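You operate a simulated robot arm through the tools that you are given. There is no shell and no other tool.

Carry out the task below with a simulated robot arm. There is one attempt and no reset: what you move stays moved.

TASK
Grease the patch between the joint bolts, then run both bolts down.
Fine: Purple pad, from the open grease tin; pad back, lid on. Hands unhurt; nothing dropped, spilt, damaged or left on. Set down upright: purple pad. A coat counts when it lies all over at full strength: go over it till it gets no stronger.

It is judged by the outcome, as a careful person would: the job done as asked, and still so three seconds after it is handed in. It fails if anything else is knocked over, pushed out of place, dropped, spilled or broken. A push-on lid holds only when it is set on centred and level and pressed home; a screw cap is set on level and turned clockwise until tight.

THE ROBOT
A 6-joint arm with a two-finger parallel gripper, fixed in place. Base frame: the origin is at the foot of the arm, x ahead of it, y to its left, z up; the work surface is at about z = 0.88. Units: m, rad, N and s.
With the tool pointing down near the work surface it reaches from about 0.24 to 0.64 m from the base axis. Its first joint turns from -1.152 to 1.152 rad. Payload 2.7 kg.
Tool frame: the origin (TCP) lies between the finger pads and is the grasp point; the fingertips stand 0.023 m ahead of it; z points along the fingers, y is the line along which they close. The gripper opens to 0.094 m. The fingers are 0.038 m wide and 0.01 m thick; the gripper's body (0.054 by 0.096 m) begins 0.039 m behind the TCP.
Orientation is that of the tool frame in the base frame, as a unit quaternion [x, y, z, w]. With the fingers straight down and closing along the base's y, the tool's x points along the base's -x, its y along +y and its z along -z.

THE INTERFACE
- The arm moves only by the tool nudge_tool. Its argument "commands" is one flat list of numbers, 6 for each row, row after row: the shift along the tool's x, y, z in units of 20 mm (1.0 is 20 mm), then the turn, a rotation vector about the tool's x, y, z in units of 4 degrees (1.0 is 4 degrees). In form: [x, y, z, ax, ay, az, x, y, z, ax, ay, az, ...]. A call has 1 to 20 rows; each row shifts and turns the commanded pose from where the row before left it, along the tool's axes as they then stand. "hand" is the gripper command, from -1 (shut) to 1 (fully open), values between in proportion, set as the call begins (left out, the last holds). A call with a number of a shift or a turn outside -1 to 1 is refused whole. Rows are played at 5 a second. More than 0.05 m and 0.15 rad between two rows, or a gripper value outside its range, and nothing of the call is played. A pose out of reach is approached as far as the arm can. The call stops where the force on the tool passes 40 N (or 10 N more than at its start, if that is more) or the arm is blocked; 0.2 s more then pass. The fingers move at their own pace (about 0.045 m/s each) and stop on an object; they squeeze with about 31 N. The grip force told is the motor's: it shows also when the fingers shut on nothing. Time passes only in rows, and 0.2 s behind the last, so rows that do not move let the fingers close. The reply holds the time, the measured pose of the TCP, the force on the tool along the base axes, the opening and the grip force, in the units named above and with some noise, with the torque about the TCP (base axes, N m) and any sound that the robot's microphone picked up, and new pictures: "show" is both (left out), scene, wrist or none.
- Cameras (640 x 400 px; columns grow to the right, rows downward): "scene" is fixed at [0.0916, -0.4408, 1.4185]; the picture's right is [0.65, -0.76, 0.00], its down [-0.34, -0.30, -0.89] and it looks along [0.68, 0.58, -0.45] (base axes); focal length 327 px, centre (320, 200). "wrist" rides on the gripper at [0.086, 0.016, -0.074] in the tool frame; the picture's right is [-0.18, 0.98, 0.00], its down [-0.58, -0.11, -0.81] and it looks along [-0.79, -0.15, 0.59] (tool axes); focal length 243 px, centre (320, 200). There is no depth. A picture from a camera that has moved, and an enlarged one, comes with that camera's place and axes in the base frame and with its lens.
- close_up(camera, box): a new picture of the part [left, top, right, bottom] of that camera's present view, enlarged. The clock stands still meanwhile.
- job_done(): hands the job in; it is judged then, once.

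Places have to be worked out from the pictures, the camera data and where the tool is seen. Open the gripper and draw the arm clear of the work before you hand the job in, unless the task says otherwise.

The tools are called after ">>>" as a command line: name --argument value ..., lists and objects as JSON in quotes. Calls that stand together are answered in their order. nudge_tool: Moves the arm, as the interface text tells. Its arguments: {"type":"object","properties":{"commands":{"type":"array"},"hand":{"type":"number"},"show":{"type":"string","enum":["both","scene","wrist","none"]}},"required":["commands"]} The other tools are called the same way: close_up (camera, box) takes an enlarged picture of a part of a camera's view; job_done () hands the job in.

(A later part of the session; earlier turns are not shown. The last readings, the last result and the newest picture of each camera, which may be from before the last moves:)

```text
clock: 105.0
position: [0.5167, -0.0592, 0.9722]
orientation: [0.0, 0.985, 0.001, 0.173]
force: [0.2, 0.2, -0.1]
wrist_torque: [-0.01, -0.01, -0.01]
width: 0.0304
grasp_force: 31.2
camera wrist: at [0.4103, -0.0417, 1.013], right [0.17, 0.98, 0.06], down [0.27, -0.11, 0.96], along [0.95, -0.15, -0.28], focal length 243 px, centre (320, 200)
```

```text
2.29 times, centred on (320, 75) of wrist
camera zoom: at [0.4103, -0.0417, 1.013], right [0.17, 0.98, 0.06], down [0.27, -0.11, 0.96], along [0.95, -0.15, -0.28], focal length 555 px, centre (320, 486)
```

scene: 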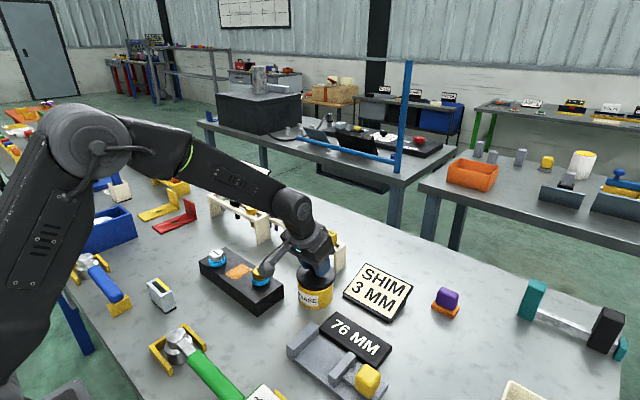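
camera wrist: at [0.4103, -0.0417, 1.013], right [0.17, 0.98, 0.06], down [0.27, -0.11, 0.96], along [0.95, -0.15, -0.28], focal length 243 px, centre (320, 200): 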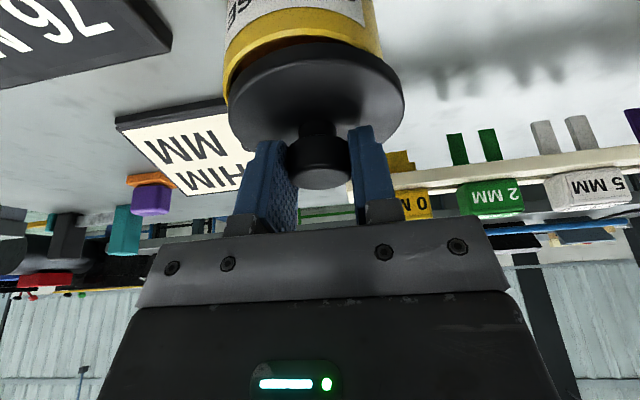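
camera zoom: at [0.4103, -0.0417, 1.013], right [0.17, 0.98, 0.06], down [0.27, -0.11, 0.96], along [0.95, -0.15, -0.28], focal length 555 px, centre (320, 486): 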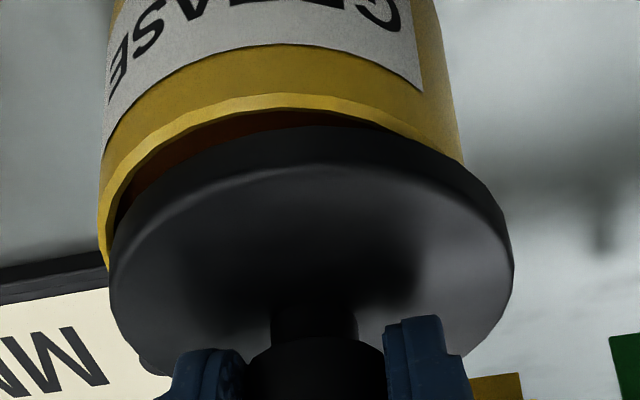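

Comparing lid and rim in both views, the lid is roughly 4 mm too far +x and 3 mm too far +y. I correct that and lower 3–4 mm more.

>>> nudge_tool --commands '[0.256, -0.15, 0.12, 0, 0, 0, 0, 0, 0, 0, 0, 0]'

>>> close_up --camera "scene" --box '[270, 220, 360, 315]'

>>> close_up --camera "wrist" --box '[180, 0, 460, 150]'

```text
clock: 105.6
position: [0.5117, -0.0608, 0.9691]
orientation: [0.0, 0.985, -0.001, 0.174]
force: [0.1, 0.2, 0.0]
wrist_torque: [-0.02, 0.0, 0.01]
width: 0.0305
grasp_force: 31.3
camera wrist: at [0.4055, -0.0446, 1.0093], right [0.17, 0.98, 0.06], down [0.27, -0.11, 0.96], along [0.95, -0.15, -0.28], focal length 243 px, centre (320, 200)
```

scene: 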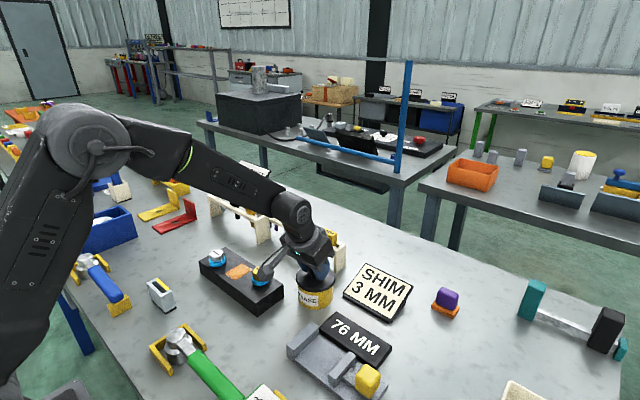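
wrist: 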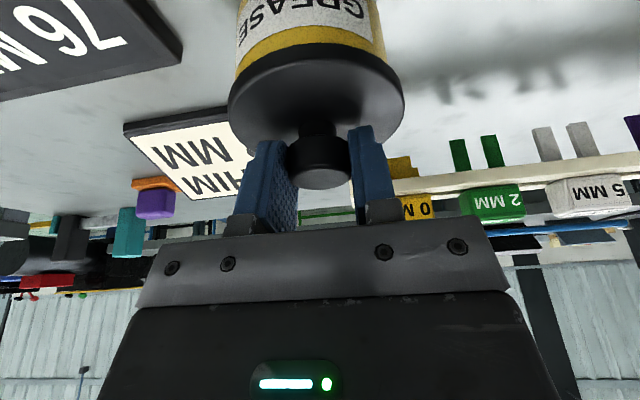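

```text
4.21 times, centred on (315, 268) of scene
camera zoom: at [0.0916, -0.4409, 1.4185], right [0.65, -0.76, 0.0], down [-0.34, -0.3, -0.89], along [0.68, 0.58, -0.45], focal length 1375 px, centre (341, -84)
```

zoom: 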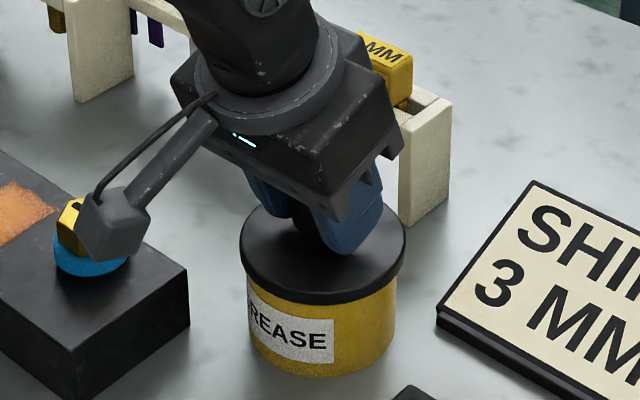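

```text
2.29 times, centred on (320, 75) of wrist
camera zoom: at [0.4055, -0.0446, 1.0093], right [0.17, 0.98, 0.06], down [0.27, -0.11, 0.96], along [0.95, -0.15, -0.28], focal length 555 px, centre (320, 486)
```

zoom: 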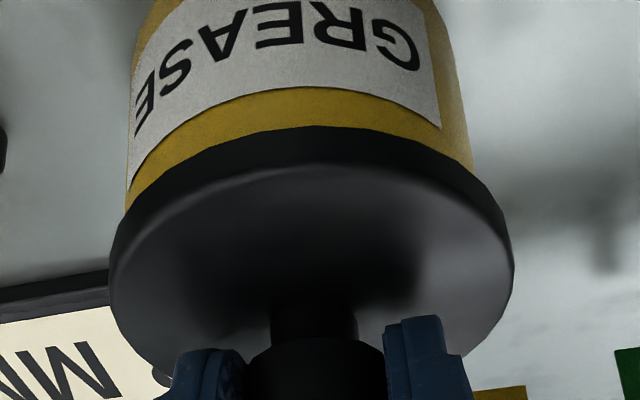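

Nearly concentric now; I trim 1 mm in −y and lower gently in 1 mm steps until contact.

>>> nudge_tool --commands '[0, -0.05, 0, 0, 0, 0, 0.0171, 0, 0.047, 0, 0, 0, 0.0171, 0, 0.047, 0, 0, 0, 0.0171, 0, 0.047, 0, 0, 0, 0, 0, 0, 0, 0, 0]' --show "none"

>>> close_up --camera "scene" --box '[280, 240, 350, 315]'

```text
clock: 106.8
position: [0.5114, -0.0635, 0.9667]
orientation: [0.001, 0.984, -0.001, 0.176]
force: [-14.4, 4.7, 22.6]
wrist_torque: [0.07, 0.36, 0.02]
width: 0.0303
grasp_force: 31.0
heard: snap
```

```text
5.33 times, centred on (315, 278) of scene
camera zoom: at [0.0908, -0.4407, 1.4186], right [0.65, -0.76, 0.0], down [-0.34, -0.3, -0.89], along [0.68, 0.58, -0.45], focal length 1742 px, centre (347, -213)
```

zoom: 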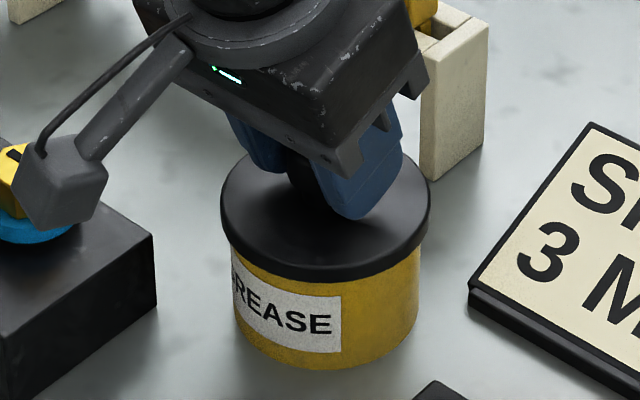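

A "snap" was heard and the lid sits evenly over the rim. I open the gripper to let go of the knob.

>>> nudge_tool --commands '[0, 0, 0, 0, 0, 0, 0, 0, 0, 0, 0, 0, 0, 0, 0, 0, 0, 0]' --hand 0.2

>>> close_up --camera "scene" --box '[280, 240, 350, 315]'

>>> close_up --camera "wrist" --box '[180, 0, 460, 200]'

```text
clock: 107.6
position: [0.5115, -0.0628, 0.9671]
orientation: [0.0, 0.985, 0.0, 0.175]
force: [1.7, -6.2, 9.2]
wrist_torque: [-0.05, 0.05, 0.05]
width: 0.0549
grasp_force: 0.1
camera wrist: at [0.4055, -0.046, 1.0067], right [0.17, 0.98, 0.06], down [0.27, -0.11, 0.96], along [0.95, -0.15, -0.28], focal length 243 px, centre (320, 200)
```

scene: 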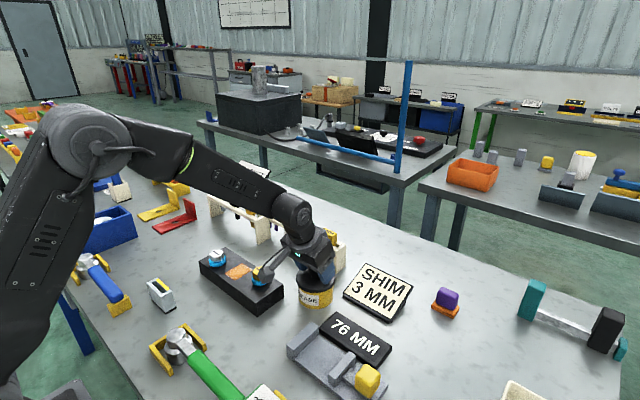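
wrist: 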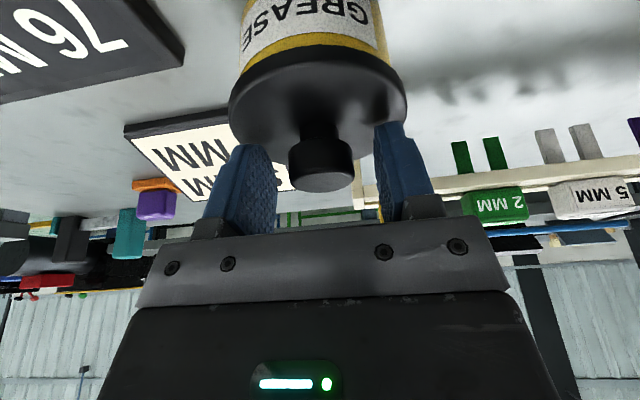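

```text
5.33 times, centred on (315, 278) of scene
camera zoom: at [0.0915, -0.441, 1.4184], right [0.65, -0.76, 0.0], down [-0.34, -0.3, -0.89], along [0.68, 0.58, -0.45], focal length 1742 px, centre (347, -213)
```

zoom: 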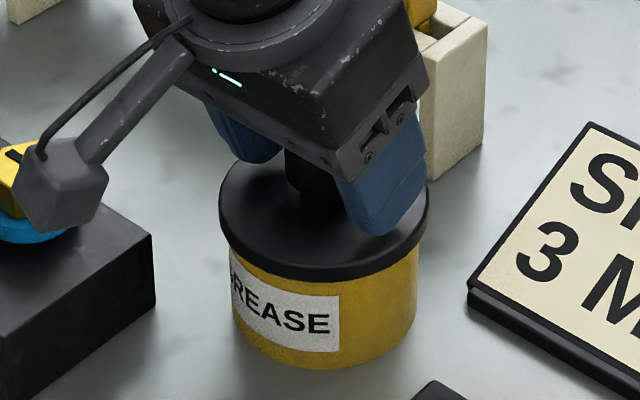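

```text
2.00 times, centred on (320, 100) of wrist
camera zoom: at [0.4055, -0.046, 1.0067], right [0.17, 0.98, 0.06], down [0.27, -0.11, 0.96], along [0.95, -0.15, -0.28], focal length 485 px, centre (320, 400)
```

zoom: 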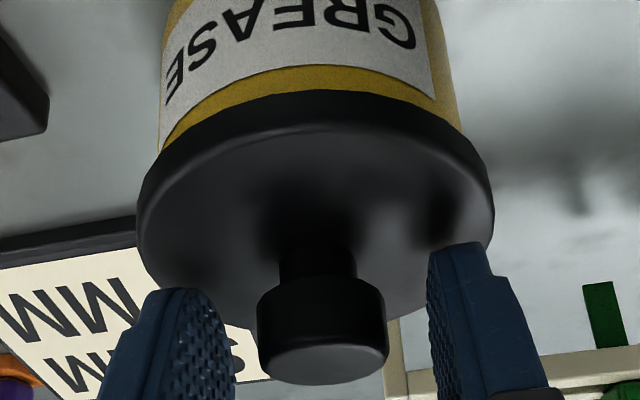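

The lid looks level and seated; a finger may be brushing it. I lift straight up and check.

>>> nudge_tool --commands '[-0.171, 0, -0.47, 0, 0, 0, -0.342, 0, -0.94, 0, 0, 0, -0.342, 0, -0.94, 0, 0, 0, -0.342, 0, -0.94, 0, 0, 0, -0.342, 0, -0.94, 0, 0, 0]'

>>> close_up --camera "scene" --box '[280, 240, 350, 315]'

>>> close_up --camera "wrist" --box '[180, 0, 460, 170]'

```text
clock: 108.8
position: [0.5109, -0.0621, 1.057]
orientation: [-0.001, 0.985, 0.0, 0.174]
force: [-0.4, 0.3, -0.1]
wrist_torque: [0.01, 0.01, 0.03]
width: 0.0565
grasp_force: 0.1
camera wrist: at [0.4052, -0.045, 1.098], right [0.17, 0.98, 0.06], down [0.27, -0.11, 0.96], along [0.95, -0.15, -0.28], focal length 243 px, centre (320, 200)
```

scene: 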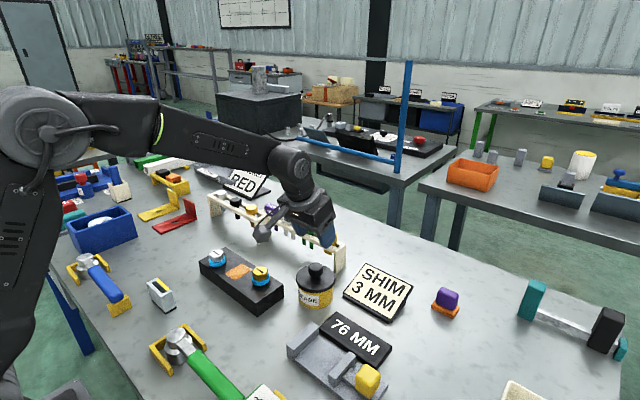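
wrist: 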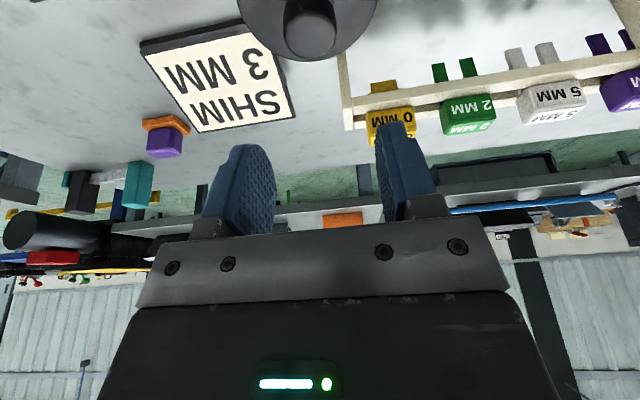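

```text
5.33 times, centred on (315, 278) of scene
camera zoom: at [0.0916, -0.4408, 1.4185], right [0.65, -0.76, 0.0], down [-0.34, -0.3, -0.89], along [0.68, 0.58, -0.45], focal length 1742 px, centre (347, -213)
```

zoom: 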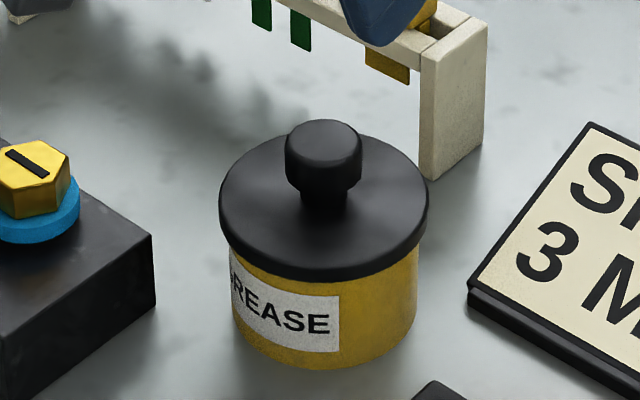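

```text
2.29 times, centred on (320, 85) of wrist
camera zoom: at [0.4052, -0.045, 1.098], right [0.17, 0.98, 0.06], down [0.27, -0.11, 0.96], along [0.95, -0.15, -0.28], focal length 555 px, centre (320, 463)
```

zoom: 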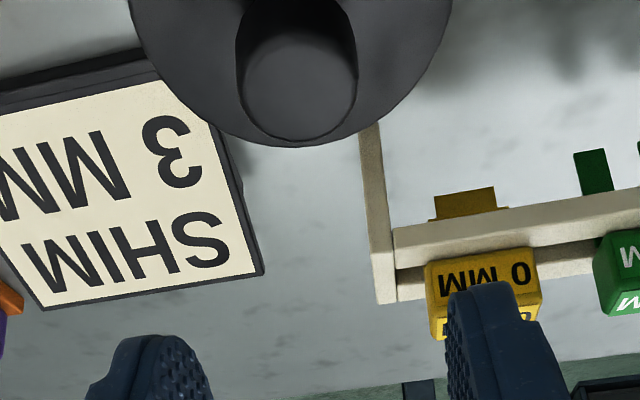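

Lid is on, centred and level. Now the bolts: I straighten the tool and move back above the block to view the bolts and the wrenches from above.

>>> nudge_tool --commands '[0, 0, 0, 0, 1, 0, 0, 0, 0, 0, 1, 0, 0, 0, 0, 0, 1, 0, 0, 0, 0, 0, 1, 0, 0, 0, 0, 0, 1, 0, 0.94, 1, -0.56, 0, 0, 0, 0.94, 1, -0.56, 0, 0, 0, 0.94, 1, -0.56, 0, 0, 0, 0.94, 1, -0.56, 0, 0, 0, 0.94, 1, -0.56, 0, 0, 0, 0.94, 1, -0.56, 0, 0, 0, 0.94, 1, -0.56, 0, 0, 0, 0.94, 1, -0.56, 0, 0, 0]'

>>> close_up --camera "wrist" --box '[100, 0, 520, 200]'

```text
clock: 111.6
position: [0.3593, 0.0979, 1.1466]
orientation: [0.0, 1.0, 0.0, 0.0]
force: [0.2, -0.8, -0.7]
wrist_torque: [-0.01, 0.04, 0.0]
width: 0.0564
grasp_force: 0.1
camera wrist: at [0.2749, 0.1139, 1.221], right [0.18, 0.98, 0.0], down [0.58, -0.11, 0.81], along [0.79, -0.15, -0.59], focal length 243 px, centre (320, 200)
```

scene: 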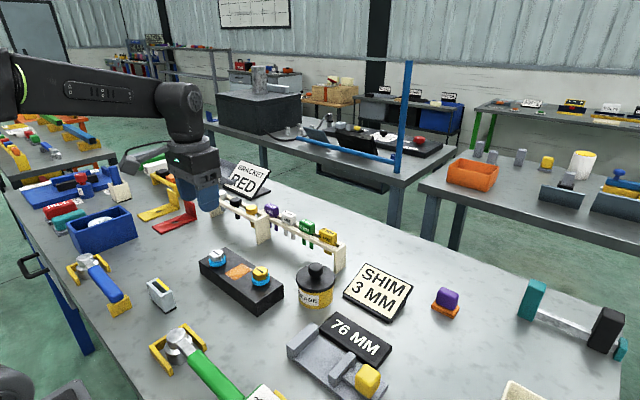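
wrist: 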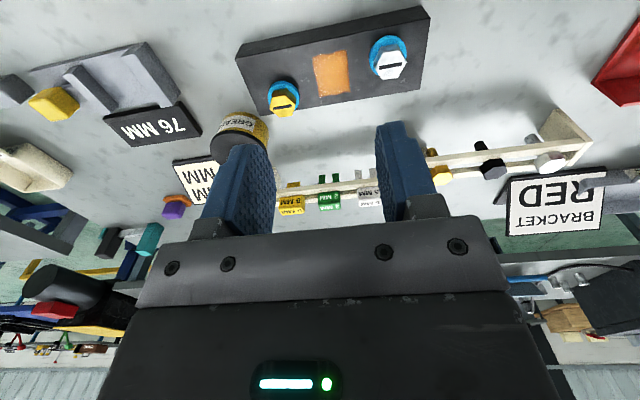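

```text
1.52 times, centred on (310, 100) of wrist
camera zoom: at [0.2749, 0.1139, 1.221], right [0.18, 0.98, 0.0], down [0.58, -0.11, 0.81], along [0.79, -0.15, -0.59], focal length 370 px, centre (335, 352)
```

zoom: 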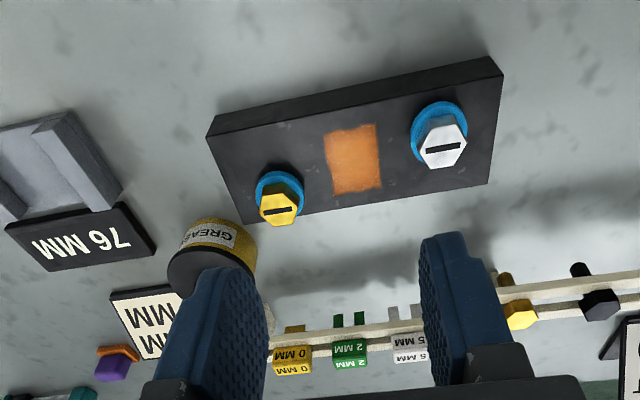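

I want a look at the wrenches near the arm's foot, so I tilt the tool inward to point the wrist camera steeply down.

>>> nudge_tool --commands '[0, -0.5, 0, 0, 1, 0, 0, -0.5, 0, 0, 1, 0, 0, -0.5, 0, 0, 1, 0, 0, -0.5, 0, 0, 1, 0, 0, -0.5, 0, 0, 1, 0, 0, -0.5, 0, 0, 1, 0, 0, -0.5, 0, 0, 1, 0, 0, -0.5, 0, 0, 1, 0]' --show "wrist"

```text
clock: 113.4
position: [0.3609, 0.017, 1.1484]
orientation: [0.001, 0.961, 0.0, -0.277]
force: [0.6, 0.3, -0.1]
wrist_torque: [0.0, 0.02, -0.03]
width: 0.0562
grasp_force: 0.0
camera wrist: at [0.3273, 0.034, 1.2567], right [0.16, 0.98, -0.1], down [0.92, -0.11, 0.37], along [0.36, -0.15, -0.92], focal length 243 px, centre (320, 200)
```

wrist: 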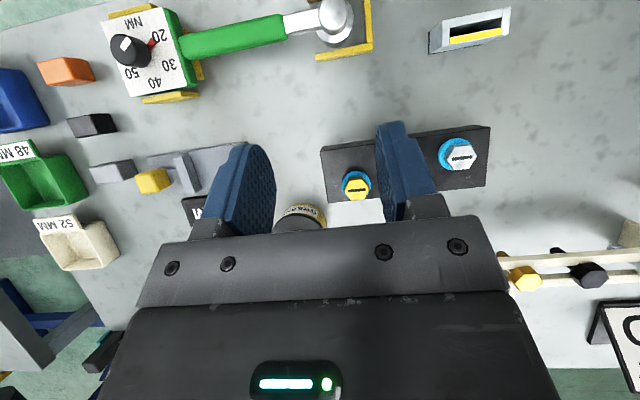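

>>> close_up --camera "wrist" --box '[80, 0, 380, 110]'

>>> close_up --camera "wrist" --box '[420, 0, 520, 60]'

>>> close_up --camera "wrist" --box '[310, 110, 510, 220]'

```text
2.13 times, centred on (230, 55) of wrist
camera zoom: at [0.3273, 0.034, 1.2567], right [0.16, 0.98, -0.1], down [0.92, -0.11, 0.37], along [0.36, -0.15, -0.92], focal length 518 px, centre (512, 509)
```

zoom: 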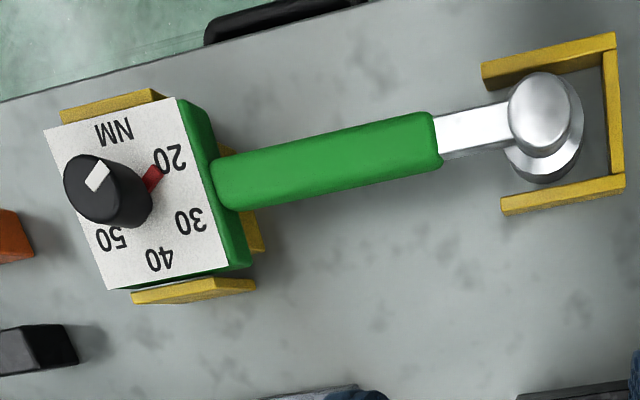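

```text
6.40 times, centred on (470, 30) of wrist
camera zoom: at [0.3273, 0.034, 1.2567], right [0.16, 0.98, -0.1], down [0.92, -0.11, 0.37], along [0.36, -0.15, -0.92], focal length 1553 px, centre (-640, 1288)
```

zoom: 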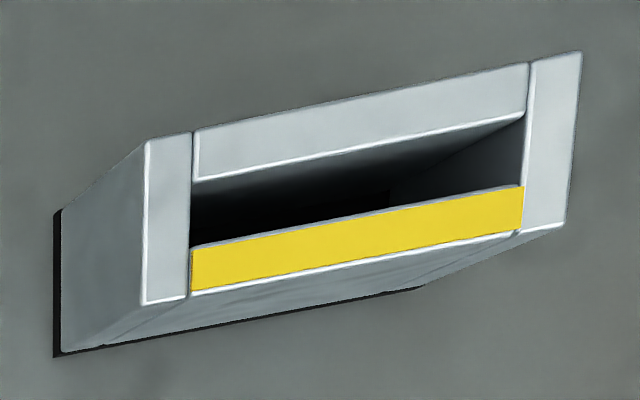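

```text
3.20 times, centred on (410, 165) of wrist
camera zoom: at [0.3273, 0.034, 1.2567], right [0.16, 0.98, -0.1], down [0.92, -0.11, 0.37], along [0.36, -0.15, -0.92], focal length 776 px, centre (32, 312)
```

zoom: 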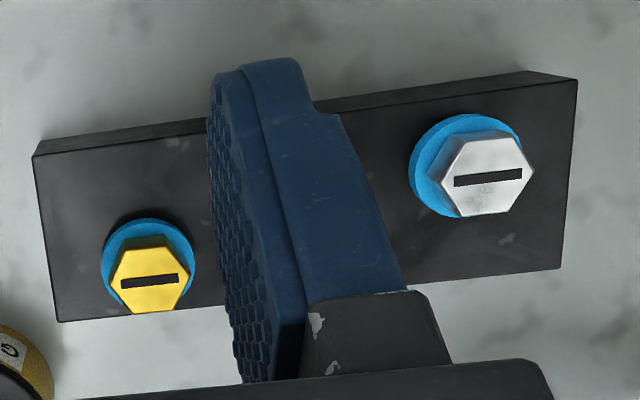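

The green wrench is a torque wrench with a dial (not asked for); the slot marks run corner to corner along y, so the hex flats sit at ±30° to the finger closing line. I'll try turning the heads with the fingers: return to vertical and go over the gold bolt at about (0.4365, 0.0365).

>>> nudge_tool --commands '[0, 0, 0, 0, -1, 0, 0, 0, 0, 0, -1, 0, 0, 0, 0, 0, -1, 0, 0, 0, 0, 0, -1, 0, 0, 0, 0, 0, -1, 0, 0, 0, 0, 0, -1, 0, 0, 0, 0, 0, -1, 0, 0, 0, 0, 0, -1, 0, -0.4725, 0.122, 0.925, 0, 0, 0, -0.4725, 0.122, 0.925, 0, 0, 0, -0.4725, 0.122, 0.925, 0, 0, 0, -0.4725, 0.122, 0.925, 0, 0, 0, -0.4725, 0.122, 0.925, 0, 0, 0, -0.4725, 0.122, 0.925, 0, 0, 0, -0.4725, 0.122, 0.925, 0, 0, 0, -0.4725, 0.122, 0.925, 0, 0, 0]'

>>> close_up --camera "wrist" --box '[200, 40, 440, 200]'

```text
clock: 116.8
position: [0.436, 0.0357, 0.9985]
orientation: [-0.001, 1.0, 0.001, 0.001]
force: [-1.3, -0.2, 0.1]
wrist_torque: [0.03, 0.02, 0.0]
width: 0.0564
grasp_force: 0.0
camera wrist: at [0.3507, 0.0529, 1.0729], right [0.18, 0.98, 0.0], down [0.58, -0.11, 0.81], along [0.79, -0.15, -0.59], focal length 243 px, centre (320, 200)
```

scene: 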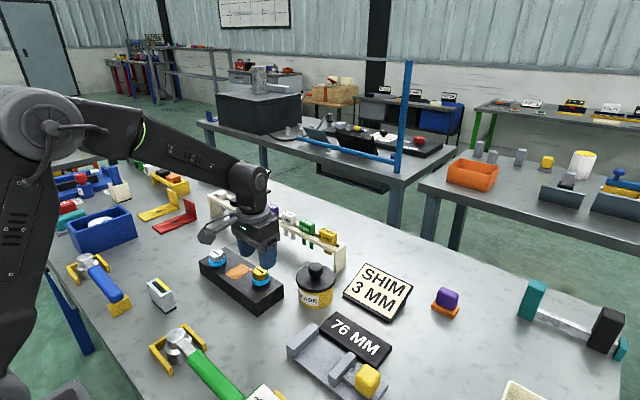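
wrist: 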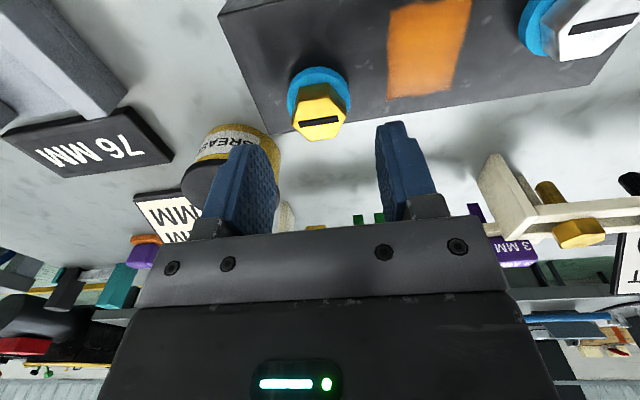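

```text
2.50 times, centred on (320, 120) of wrist
camera zoom: at [0.3507, 0.0529, 1.0729], right [0.18, 0.98, 0.0], down [0.58, -0.11, 0.81], along [0.79, -0.15, -0.59], focal length 606 px, centre (320, 400)
```

zoom: 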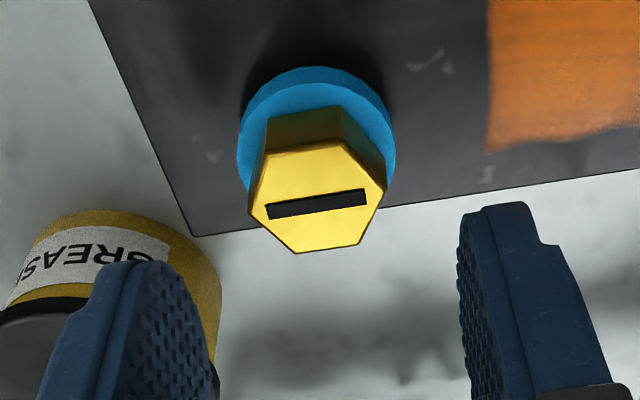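

The gold head's top is right below the TCP (top ≈ 0.952). I yaw the tool -30° to line the fingers up with a pair of flats and look again.

>>> nudge_tool --commands '[0, 0, 0, 0, 0, -0.9375, 0, 0, 0, 0, 0, -0.9375, 0, 0, 0, 0, 0, -0.9375, 0, 0, 0, 0, 0, -0.9375, 0, 0, 0, 0, 0, -0.9375, 0, 0, 0, 0, 0, -0.9375, 0, 0, 0, 0, 0, -0.9375, 0, 0, 0, 0, 0, -0.9375]'

>>> close_up --camera "wrist" --box '[200, 40, 440, 200]'

```text
clock: 118.6
position: [0.4362, 0.0365, 0.9965]
orientation: [-0.26, 0.966, -0.001, 0.0]
force: [-0.3, 0.2, -0.2]
wrist_torque: [0.03, 0.01, 0.0]
width: 0.0564
grasp_force: 0.0
camera wrist: at [0.3535, 0.0082, 1.0723], right [-0.33, 0.94, 0.0], down [0.56, 0.2, 0.81], along [0.76, 0.27, -0.59], focal length 243 px, centre (320, 200)
```

scene: 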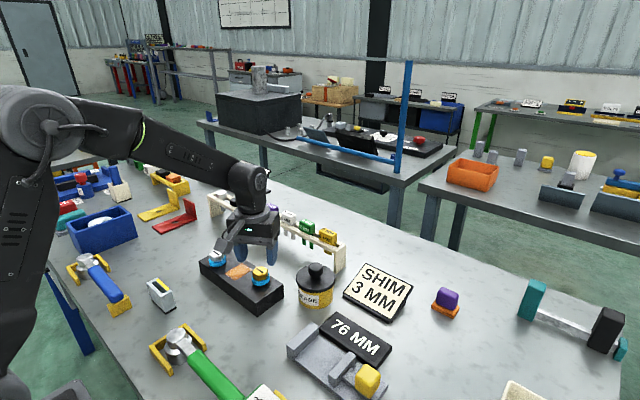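
wrist: 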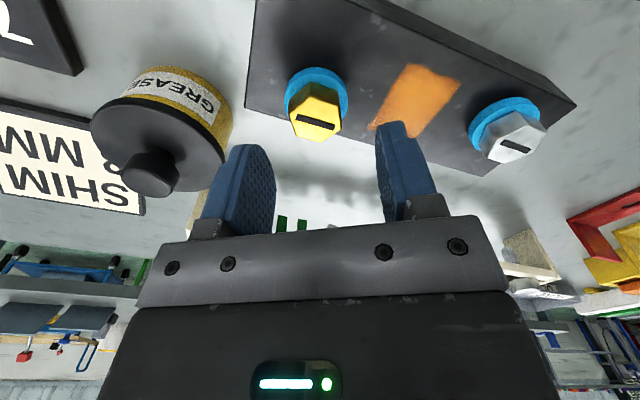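

```text
2.50 times, centred on (320, 120) of wrist
camera zoom: at [0.3535, 0.0082, 1.0723], right [-0.33, 0.94, 0.0], down [0.56, 0.2, 0.81], along [0.76, 0.27, -0.59], focal length 606 px, centre (320, 400)
```

zoom: 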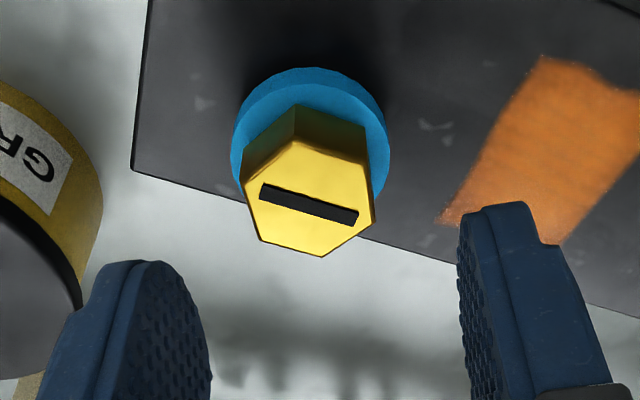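

After the yaw the flats face the fingers; the head is ~2–3 mm off toward -tool y. I correct and descend so the tips flank the head just above the collar.

>>> nudge_tool --commands '[-0.13, -0.115, 0, 0, 0, 0, 0, 0, 0.8375, 0, 0, 0, 0, 0, 0.8, 0, 0, 0, 0, 0, 0, 0, 0, 0]'

>>> close_up --camera "wrist" --box '[180, 40, 460, 240]'

>>> close_up --camera "scene" --box '[220, 230, 300, 300]'

```text
clock: 119.6
position: [0.4408, 0.0355, 0.9649]
orientation: [-0.259, 0.966, -0.001, 0.0]
force: [-0.6, -0.1, -0.3]
wrist_torque: [0.0, -0.02, 0.02]
width: 0.0564
grasp_force: 0.1
camera wrist: at [0.357, 0.0076, 1.0395], right [-0.33, 0.94, 0.0], down [0.56, 0.2, 0.81], along [0.76, 0.27, -0.59], focal length 243 px, centre (320, 200)
```

scene: 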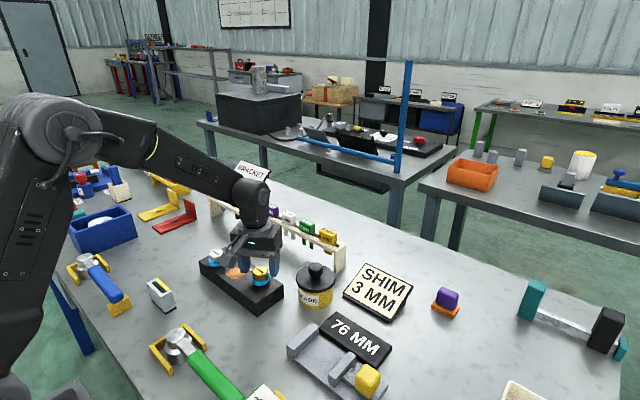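
wrist: 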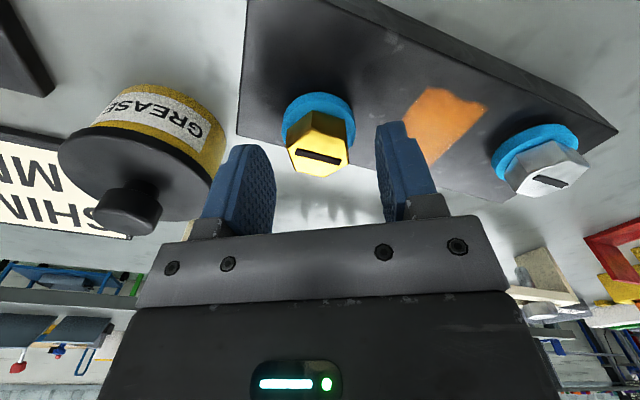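

```text
2.00 times, centred on (320, 140) of wrist
camera zoom: at [0.357, 0.0076, 1.0395], right [-0.33, 0.94, 0.0], down [0.56, 0.2, 0.81], along [0.76, 0.27, -0.59], focal length 485 px, centre (320, 320)
```

zoom: 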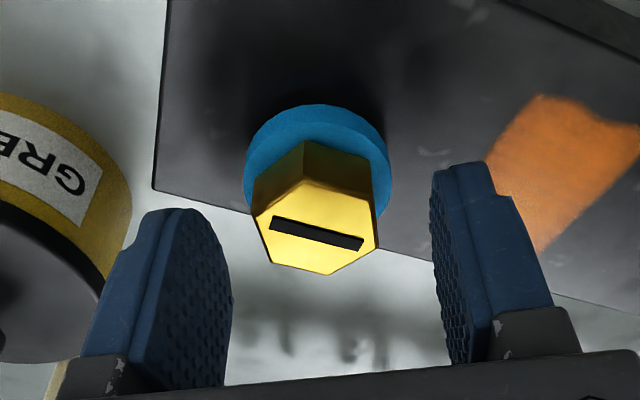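

```text
5.71 times, centred on (260, 265) of scene
camera zoom: at [0.0916, -0.4408, 1.4185], right [0.65, -0.76, 0.0], down [-0.34, -0.3, -0.89], along [0.68, 0.58, -0.45], focal length 1866 px, centre (663, -171)
```

zoom: 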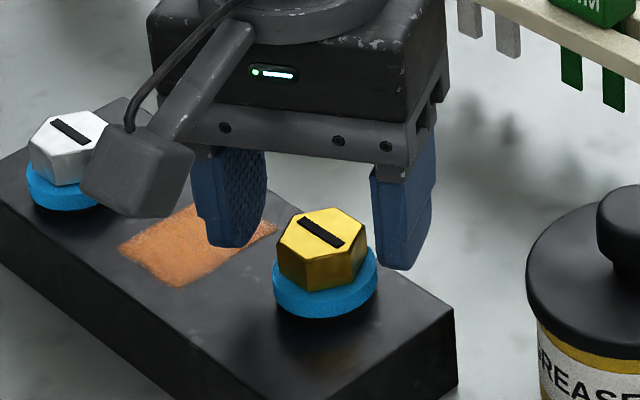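

The wrist and scene cameras disagree by ~1 cm in depth along x, so I zoom in to settle the head's exact height and position relative to the fingertips.

>>> close_up --camera "scene" --box '[244, 252, 288, 290]'

>>> close_up --camera "wrist" --box '[200, 80, 440, 230]'

```text
10.53 times, centred on (266, 271) of scene
camera zoom: at [0.0916, -0.4408, 1.4185], right [0.65, -0.76, 0.0], down [-0.34, -0.3, -0.89], along [0.68, 0.58, -0.45], focal length 3438 px, centre (888, -547)
```

zoom: 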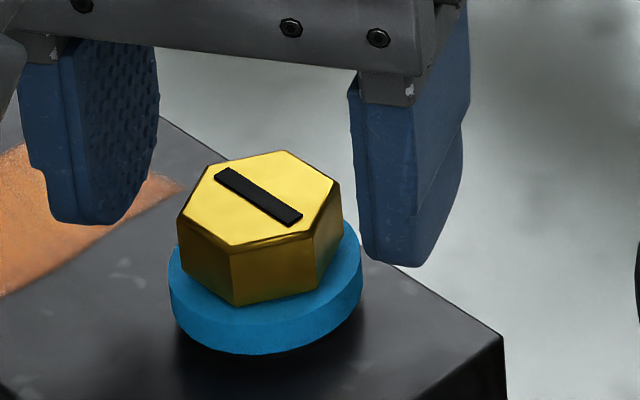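

```text
2.67 times, centred on (320, 155) of wrist
camera zoom: at [0.357, 0.0076, 1.0395], right [-0.33, 0.94, 0.0], down [0.56, 0.2, 0.81], along [0.76, 0.27, -0.59], focal length 647 px, centre (320, 320)
```

zoom: 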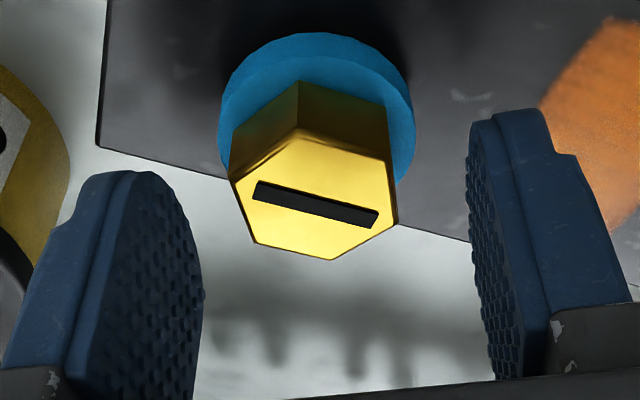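

Cross-checking, the sideways (u) measurements and the scene view agree: bolt centre ≈ (0.440, 0.0355), i.e. right at the TCP; head spans z ≈ 0.939–0.953. I lower 1.5 mm and close on the flats.

>>> nudge_tool --commands '[0, 0, 0.075, 0, 0, 0, 0, 0, 0, 0, 0, 0, 0, 0, 0, 0, 0, 0, 0, 0, 0, 0, 0, 0]' --hand -1

>>> close_up --camera "scene" --box '[220, 230, 300, 300]'

>>> close_up --camera "wrist" --box '[200, 80, 440, 230]'

```text
clock: 120.6
position: [0.4393, 0.0371, 0.963]
orientation: [-0.258, 0.966, -0.001, 0.0]
force: [2.3, -4.2, 0.0]
wrist_torque: [-0.03, -0.14, 0.07]
width: 0.0294
grasp_force: 45.5
camera wrist: at [0.3571, 0.0074, 1.0386], right [-0.33, 0.94, 0.0], down [0.56, 0.2, 0.81], along [0.76, 0.27, -0.59], focal length 243 px, centre (320, 200)
```

scene: 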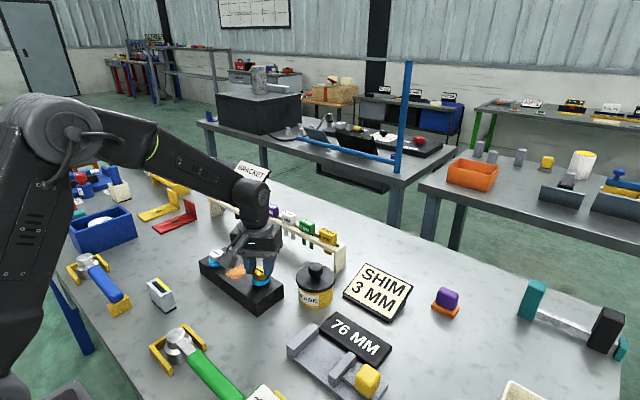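
wrist: 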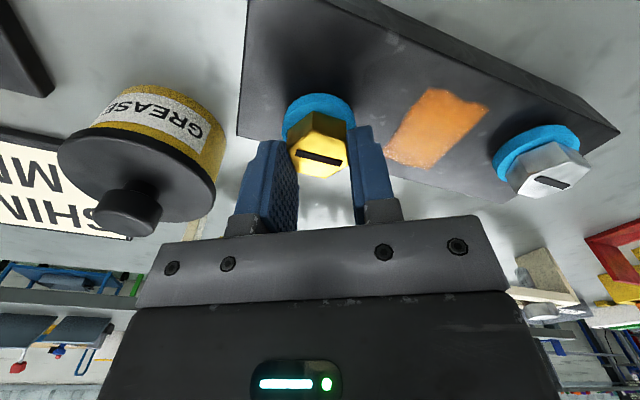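

```text
5.71 times, centred on (260, 265) of scene
camera zoom: at [0.0916, -0.4409, 1.4184], right [0.65, -0.76, 0.0], down [-0.34, -0.3, -0.89], along [0.68, 0.58, -0.45], focal length 1866 px, centre (663, -171)
```

zoom: 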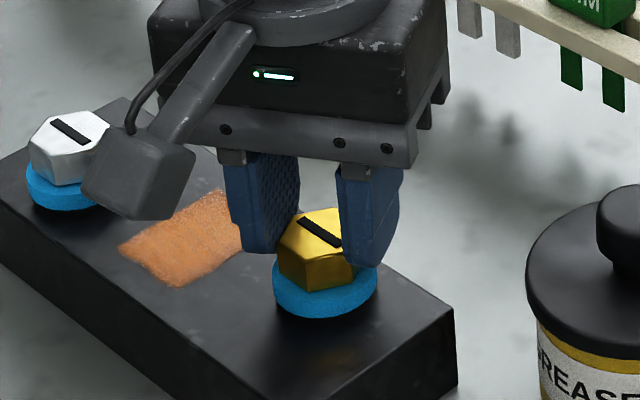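

```text
2.67 times, centred on (320, 155) of wrist
camera zoom: at [0.3571, 0.0074, 1.0386], right [-0.33, 0.94, 0.0], down [0.56, 0.2, 0.81], along [0.76, 0.27, -0.59], focal length 647 px, centre (320, 320)
```

zoom: 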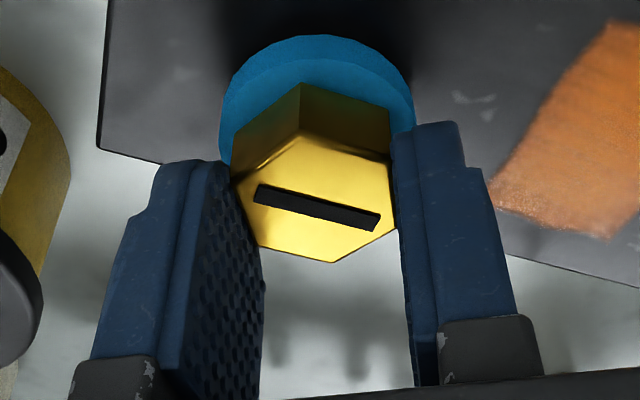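

Gripped at 29.4 mm across flats with little side force. I turn clockwise 8° as a test and watch the forces and the slot mark.

>>> nudge_tool --commands '[0, 0, 0, 0, 0, 1, 0, 0, 0, 0, 0, 1, 0, 0, 0, 0, 0, 0]'

>>> close_up --camera "scene" --box '[220, 230, 300, 300]'

>>> close_up --camera "wrist" --box '[200, 80, 440, 230]'

```text
clock: 121.4
position: [0.4398, 0.0365, 0.9638]
orientation: [-0.19, 0.982, 0.0, 0.001]
force: [12.1, -5.8, -8.1]
wrist_torque: [-0.42, 0.13, 0.0]
width: 0.0293
grasp_force: 45.7
camera wrist: at [0.3539, 0.0191, 1.0383], right [-0.2, 0.98, 0.0], down [0.58, 0.12, 0.81], along [0.79, 0.16, -0.59], focal length 243 px, centre (320, 200)
```

scene: 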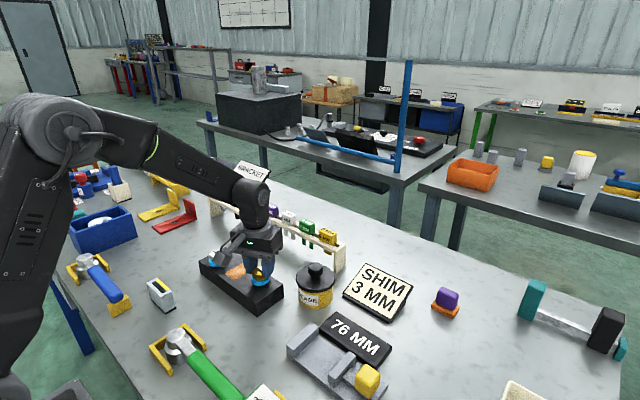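
wrist: 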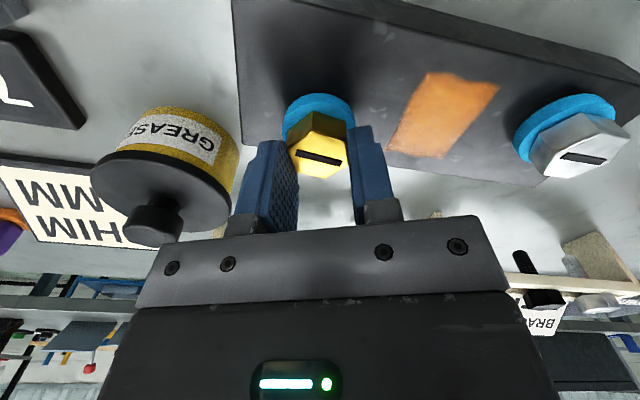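

```text
5.71 times, centred on (260, 265) of scene
camera zoom: at [0.0921, -0.441, 1.4184], right [0.65, -0.76, 0.0], down [-0.34, -0.3, -0.89], along [0.68, 0.58, -0.45], focal length 1866 px, centre (663, -171)
```

zoom: 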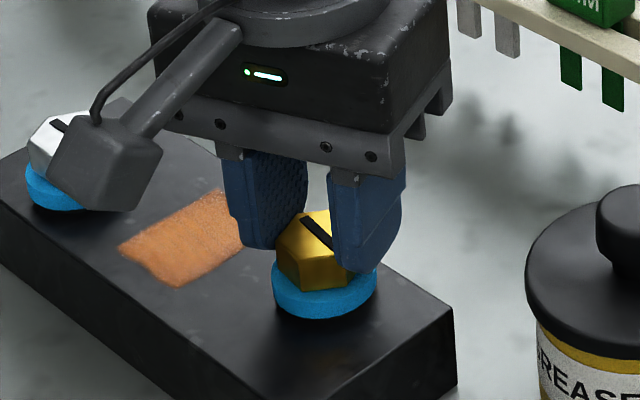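

```text
2.67 times, centred on (320, 155) of wrist
camera zoom: at [0.3539, 0.0191, 1.0383], right [-0.2, 0.98, 0.0], down [0.58, 0.12, 0.81], along [0.79, 0.16, -0.59], focal length 647 px, centre (320, 320)
```

zoom: 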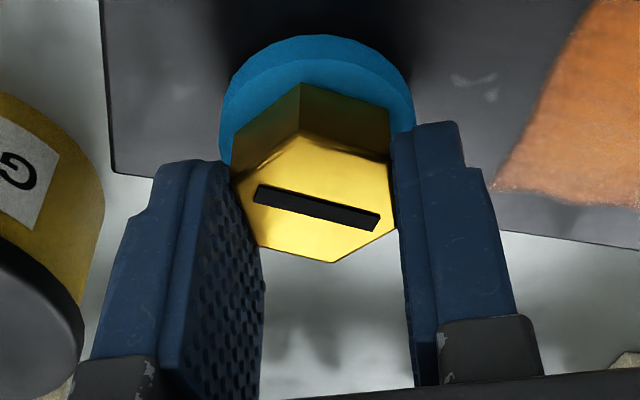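

The bolt turned with the fingers, easily (no torque build-up), with modest side load. I ease the side load and continue turning 16° more, following down slightly.

>>> nudge_tool --commands '[-0.03, -0.033, 0.02, 0, 0, 1, 0, 0, 0, 0, 0, 1, 0, 0, 0, 0, 0, 1, 0, 0, 0, 0, 0, 1, 0, 0, 0, 0, 0, 0]'

>>> close_up --camera "scene" --box '[220, 230, 300, 300]'

>>> close_up --camera "wrist" --box '[200, 80, 440, 230]'

```text
clock: 122.6
position: [0.4417, 0.0352, 0.9622]
orientation: [-0.052, 0.999, -0.001, 0.0]
force: [2.3, -4.7, 5.3]
wrist_torque: [-0.17, 0.54, -0.02]
width: 0.0293
grasp_force: 45.2
camera wrist: at [0.3528, 0.0429, 1.0378], right [0.08, 1.0, 0.0], down [0.59, -0.05, 0.81], along [0.8, -0.07, -0.59], focal length 243 px, centre (320, 200)
```

scene: 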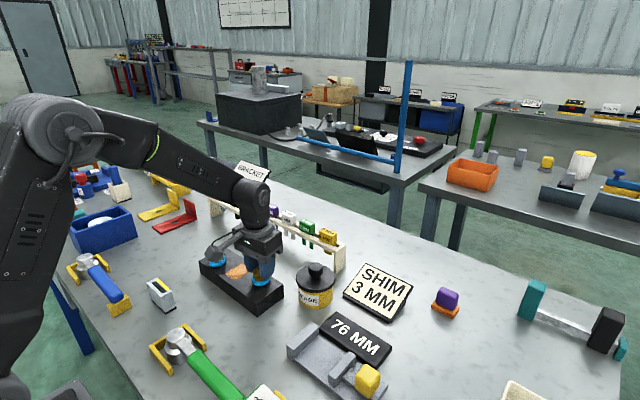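
wrist: 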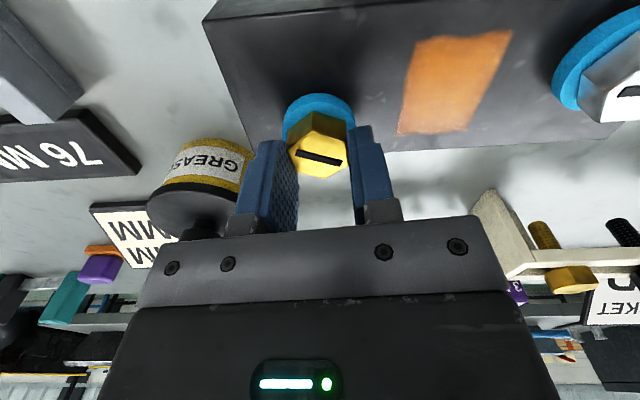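

```text
5.71 times, centred on (260, 265) of scene
camera zoom: at [0.0916, -0.441, 1.4184], right [0.65, -0.76, 0.0], down [-0.34, -0.3, -0.89], along [0.68, 0.58, -0.45], focal length 1866 px, centre (663, -171)
```

zoom: 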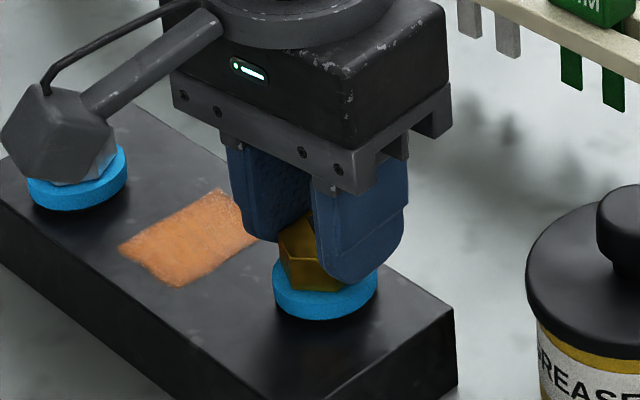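

```text
2.67 times, centred on (320, 155) of wrist
camera zoom: at [0.3528, 0.0429, 1.0378], right [0.08, 1.0, 0.0], down [0.59, -0.05, 0.81], along [0.8, -0.07, -0.59], focal length 647 px, centre (320, 320)
```

zoom: 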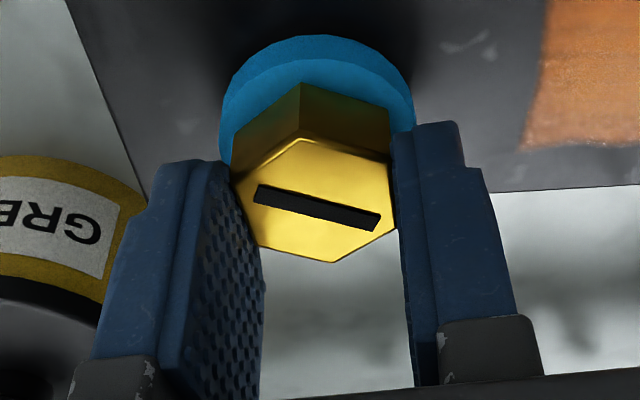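

Turning well with low side forces. I continue 48° clockwise with no z feed to measure the bolt's descent rate via the force.

>>> nudge_tool --commands '[0, 0, 0, 0, 0, 1, 0, 0, 0, 0, 0, 1, 0, 0, 0, 0, 0, 1, 0, 0, 0, 0, 0, 1, 0, 0, 0, 0, 0, 1, 0, 0, 0, 0, 0, 1, 0, 0, 0, 0, 0, 1, 0, 0, 0, 0, 0, 1, 0, 0, 0, 0, 0, 1, 0, 0, 0, 0, 0, 1, 0, 0, 0, 0, 0, 1, 0, 0, 0, 0, 0, 1]' --show "none"

>>> close_up --camera "scene" --box '[220, 230, 300, 300]'

>>> close_up --camera "wrist" --box '[200, 80, 440, 230]'

```text
clock: 125.2
position: [0.439, 0.0322, 0.962]
orientation: [0.36, 0.933, -0.001, -0.001]
force: [1.4, -27.2, -23.7]
wrist_torque: [-0.46, -0.18, 0.13]
width: 0.0294
grasp_force: 45.2
```

```text
5.71 times, centred on (260, 265) of scene
camera zoom: at [0.0919, -0.4416, 1.4182], right [0.65, -0.76, 0.0], down [-0.34, -0.29, -0.89], along [0.68, 0.58, -0.45], focal length 1866 px, centre (663, -171)
```

zoom: 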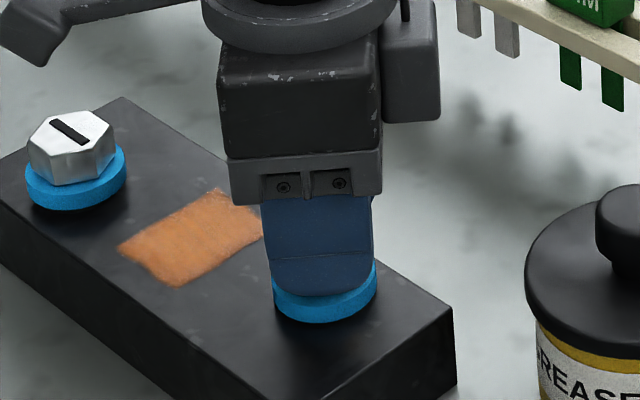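

```text
2.67 times, centred on (320, 155) of wrist
camera zoom: at [0.387, 0.1043, 1.0361], right [0.8, 0.6, 0.0], down [0.36, -0.47, 0.81], along [0.49, -0.64, -0.59], focal length 647 px, centre (320, 320)
```

zoom: 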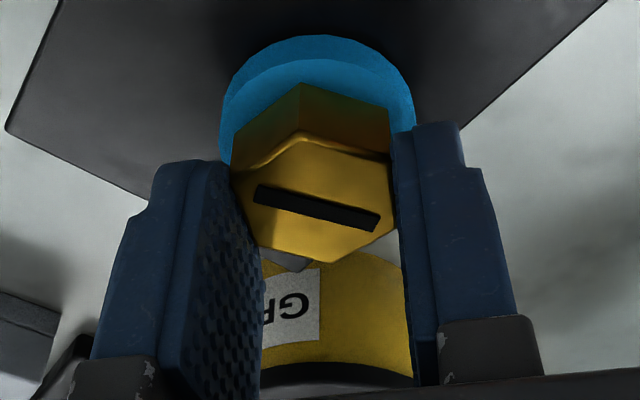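

The bolt turns with the grip (72° so far) and sinks about 2.4 mm — roughly 12 mm per turn. From the drift, the bolt axis is ~4 mm off the TCP toward the camera, near (0.436, 0.035). I relieve the side/down load and continue, rotating about the bolt axis with z feed.

>>> nudge_tool --commands '[-0.1, -0.111, 0.05, 0, 0, 0, 0, -0.0147, 0.0067, 0, 0, 1, 0, -0.0147, 0.0067, 0, 0, 1, 0, -0.0147, 0.0067, 0, 0, 1, 0, -0.0147, 0.0067, 0, 0, 1, 0, -0.0147, 0.0067, 0, 0, 1, 0, -0.0147, 0.0067, 0, 0, 1, 0, -0.0147, 0.0067, 0, 0, 1, 0, -0.0147, 0.0067, 0, 0, 1, 0, -0.0147, 0.0067, 0, 0, 1, 0, -0.0147, 0.0067, 0, 0, 1]' --show "none"

>>> close_up --camera "scene" --box '[220, 230, 300, 300]'

```text
clock: 127.6
position: [0.438, 0.0328, 0.9607]
orientation: [0.656, 0.755, 0.001, -0.001]
force: [12.3, 26.3, -29.8]
wrist_torque: [0.46, -0.17, 0.06]
width: 0.0292
grasp_force: 44.9
```

```text
5.71 times, centred on (260, 265) of scene
camera zoom: at [0.0924, -0.4401, 1.4187], right [0.65, -0.76, 0.0], down [-0.34, -0.3, -0.89], along [0.68, 0.58, -0.45], focal length 1866 px, centre (663, -171)
```

zoom: 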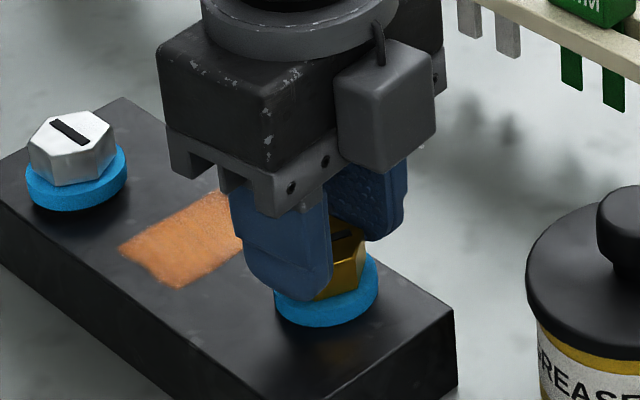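

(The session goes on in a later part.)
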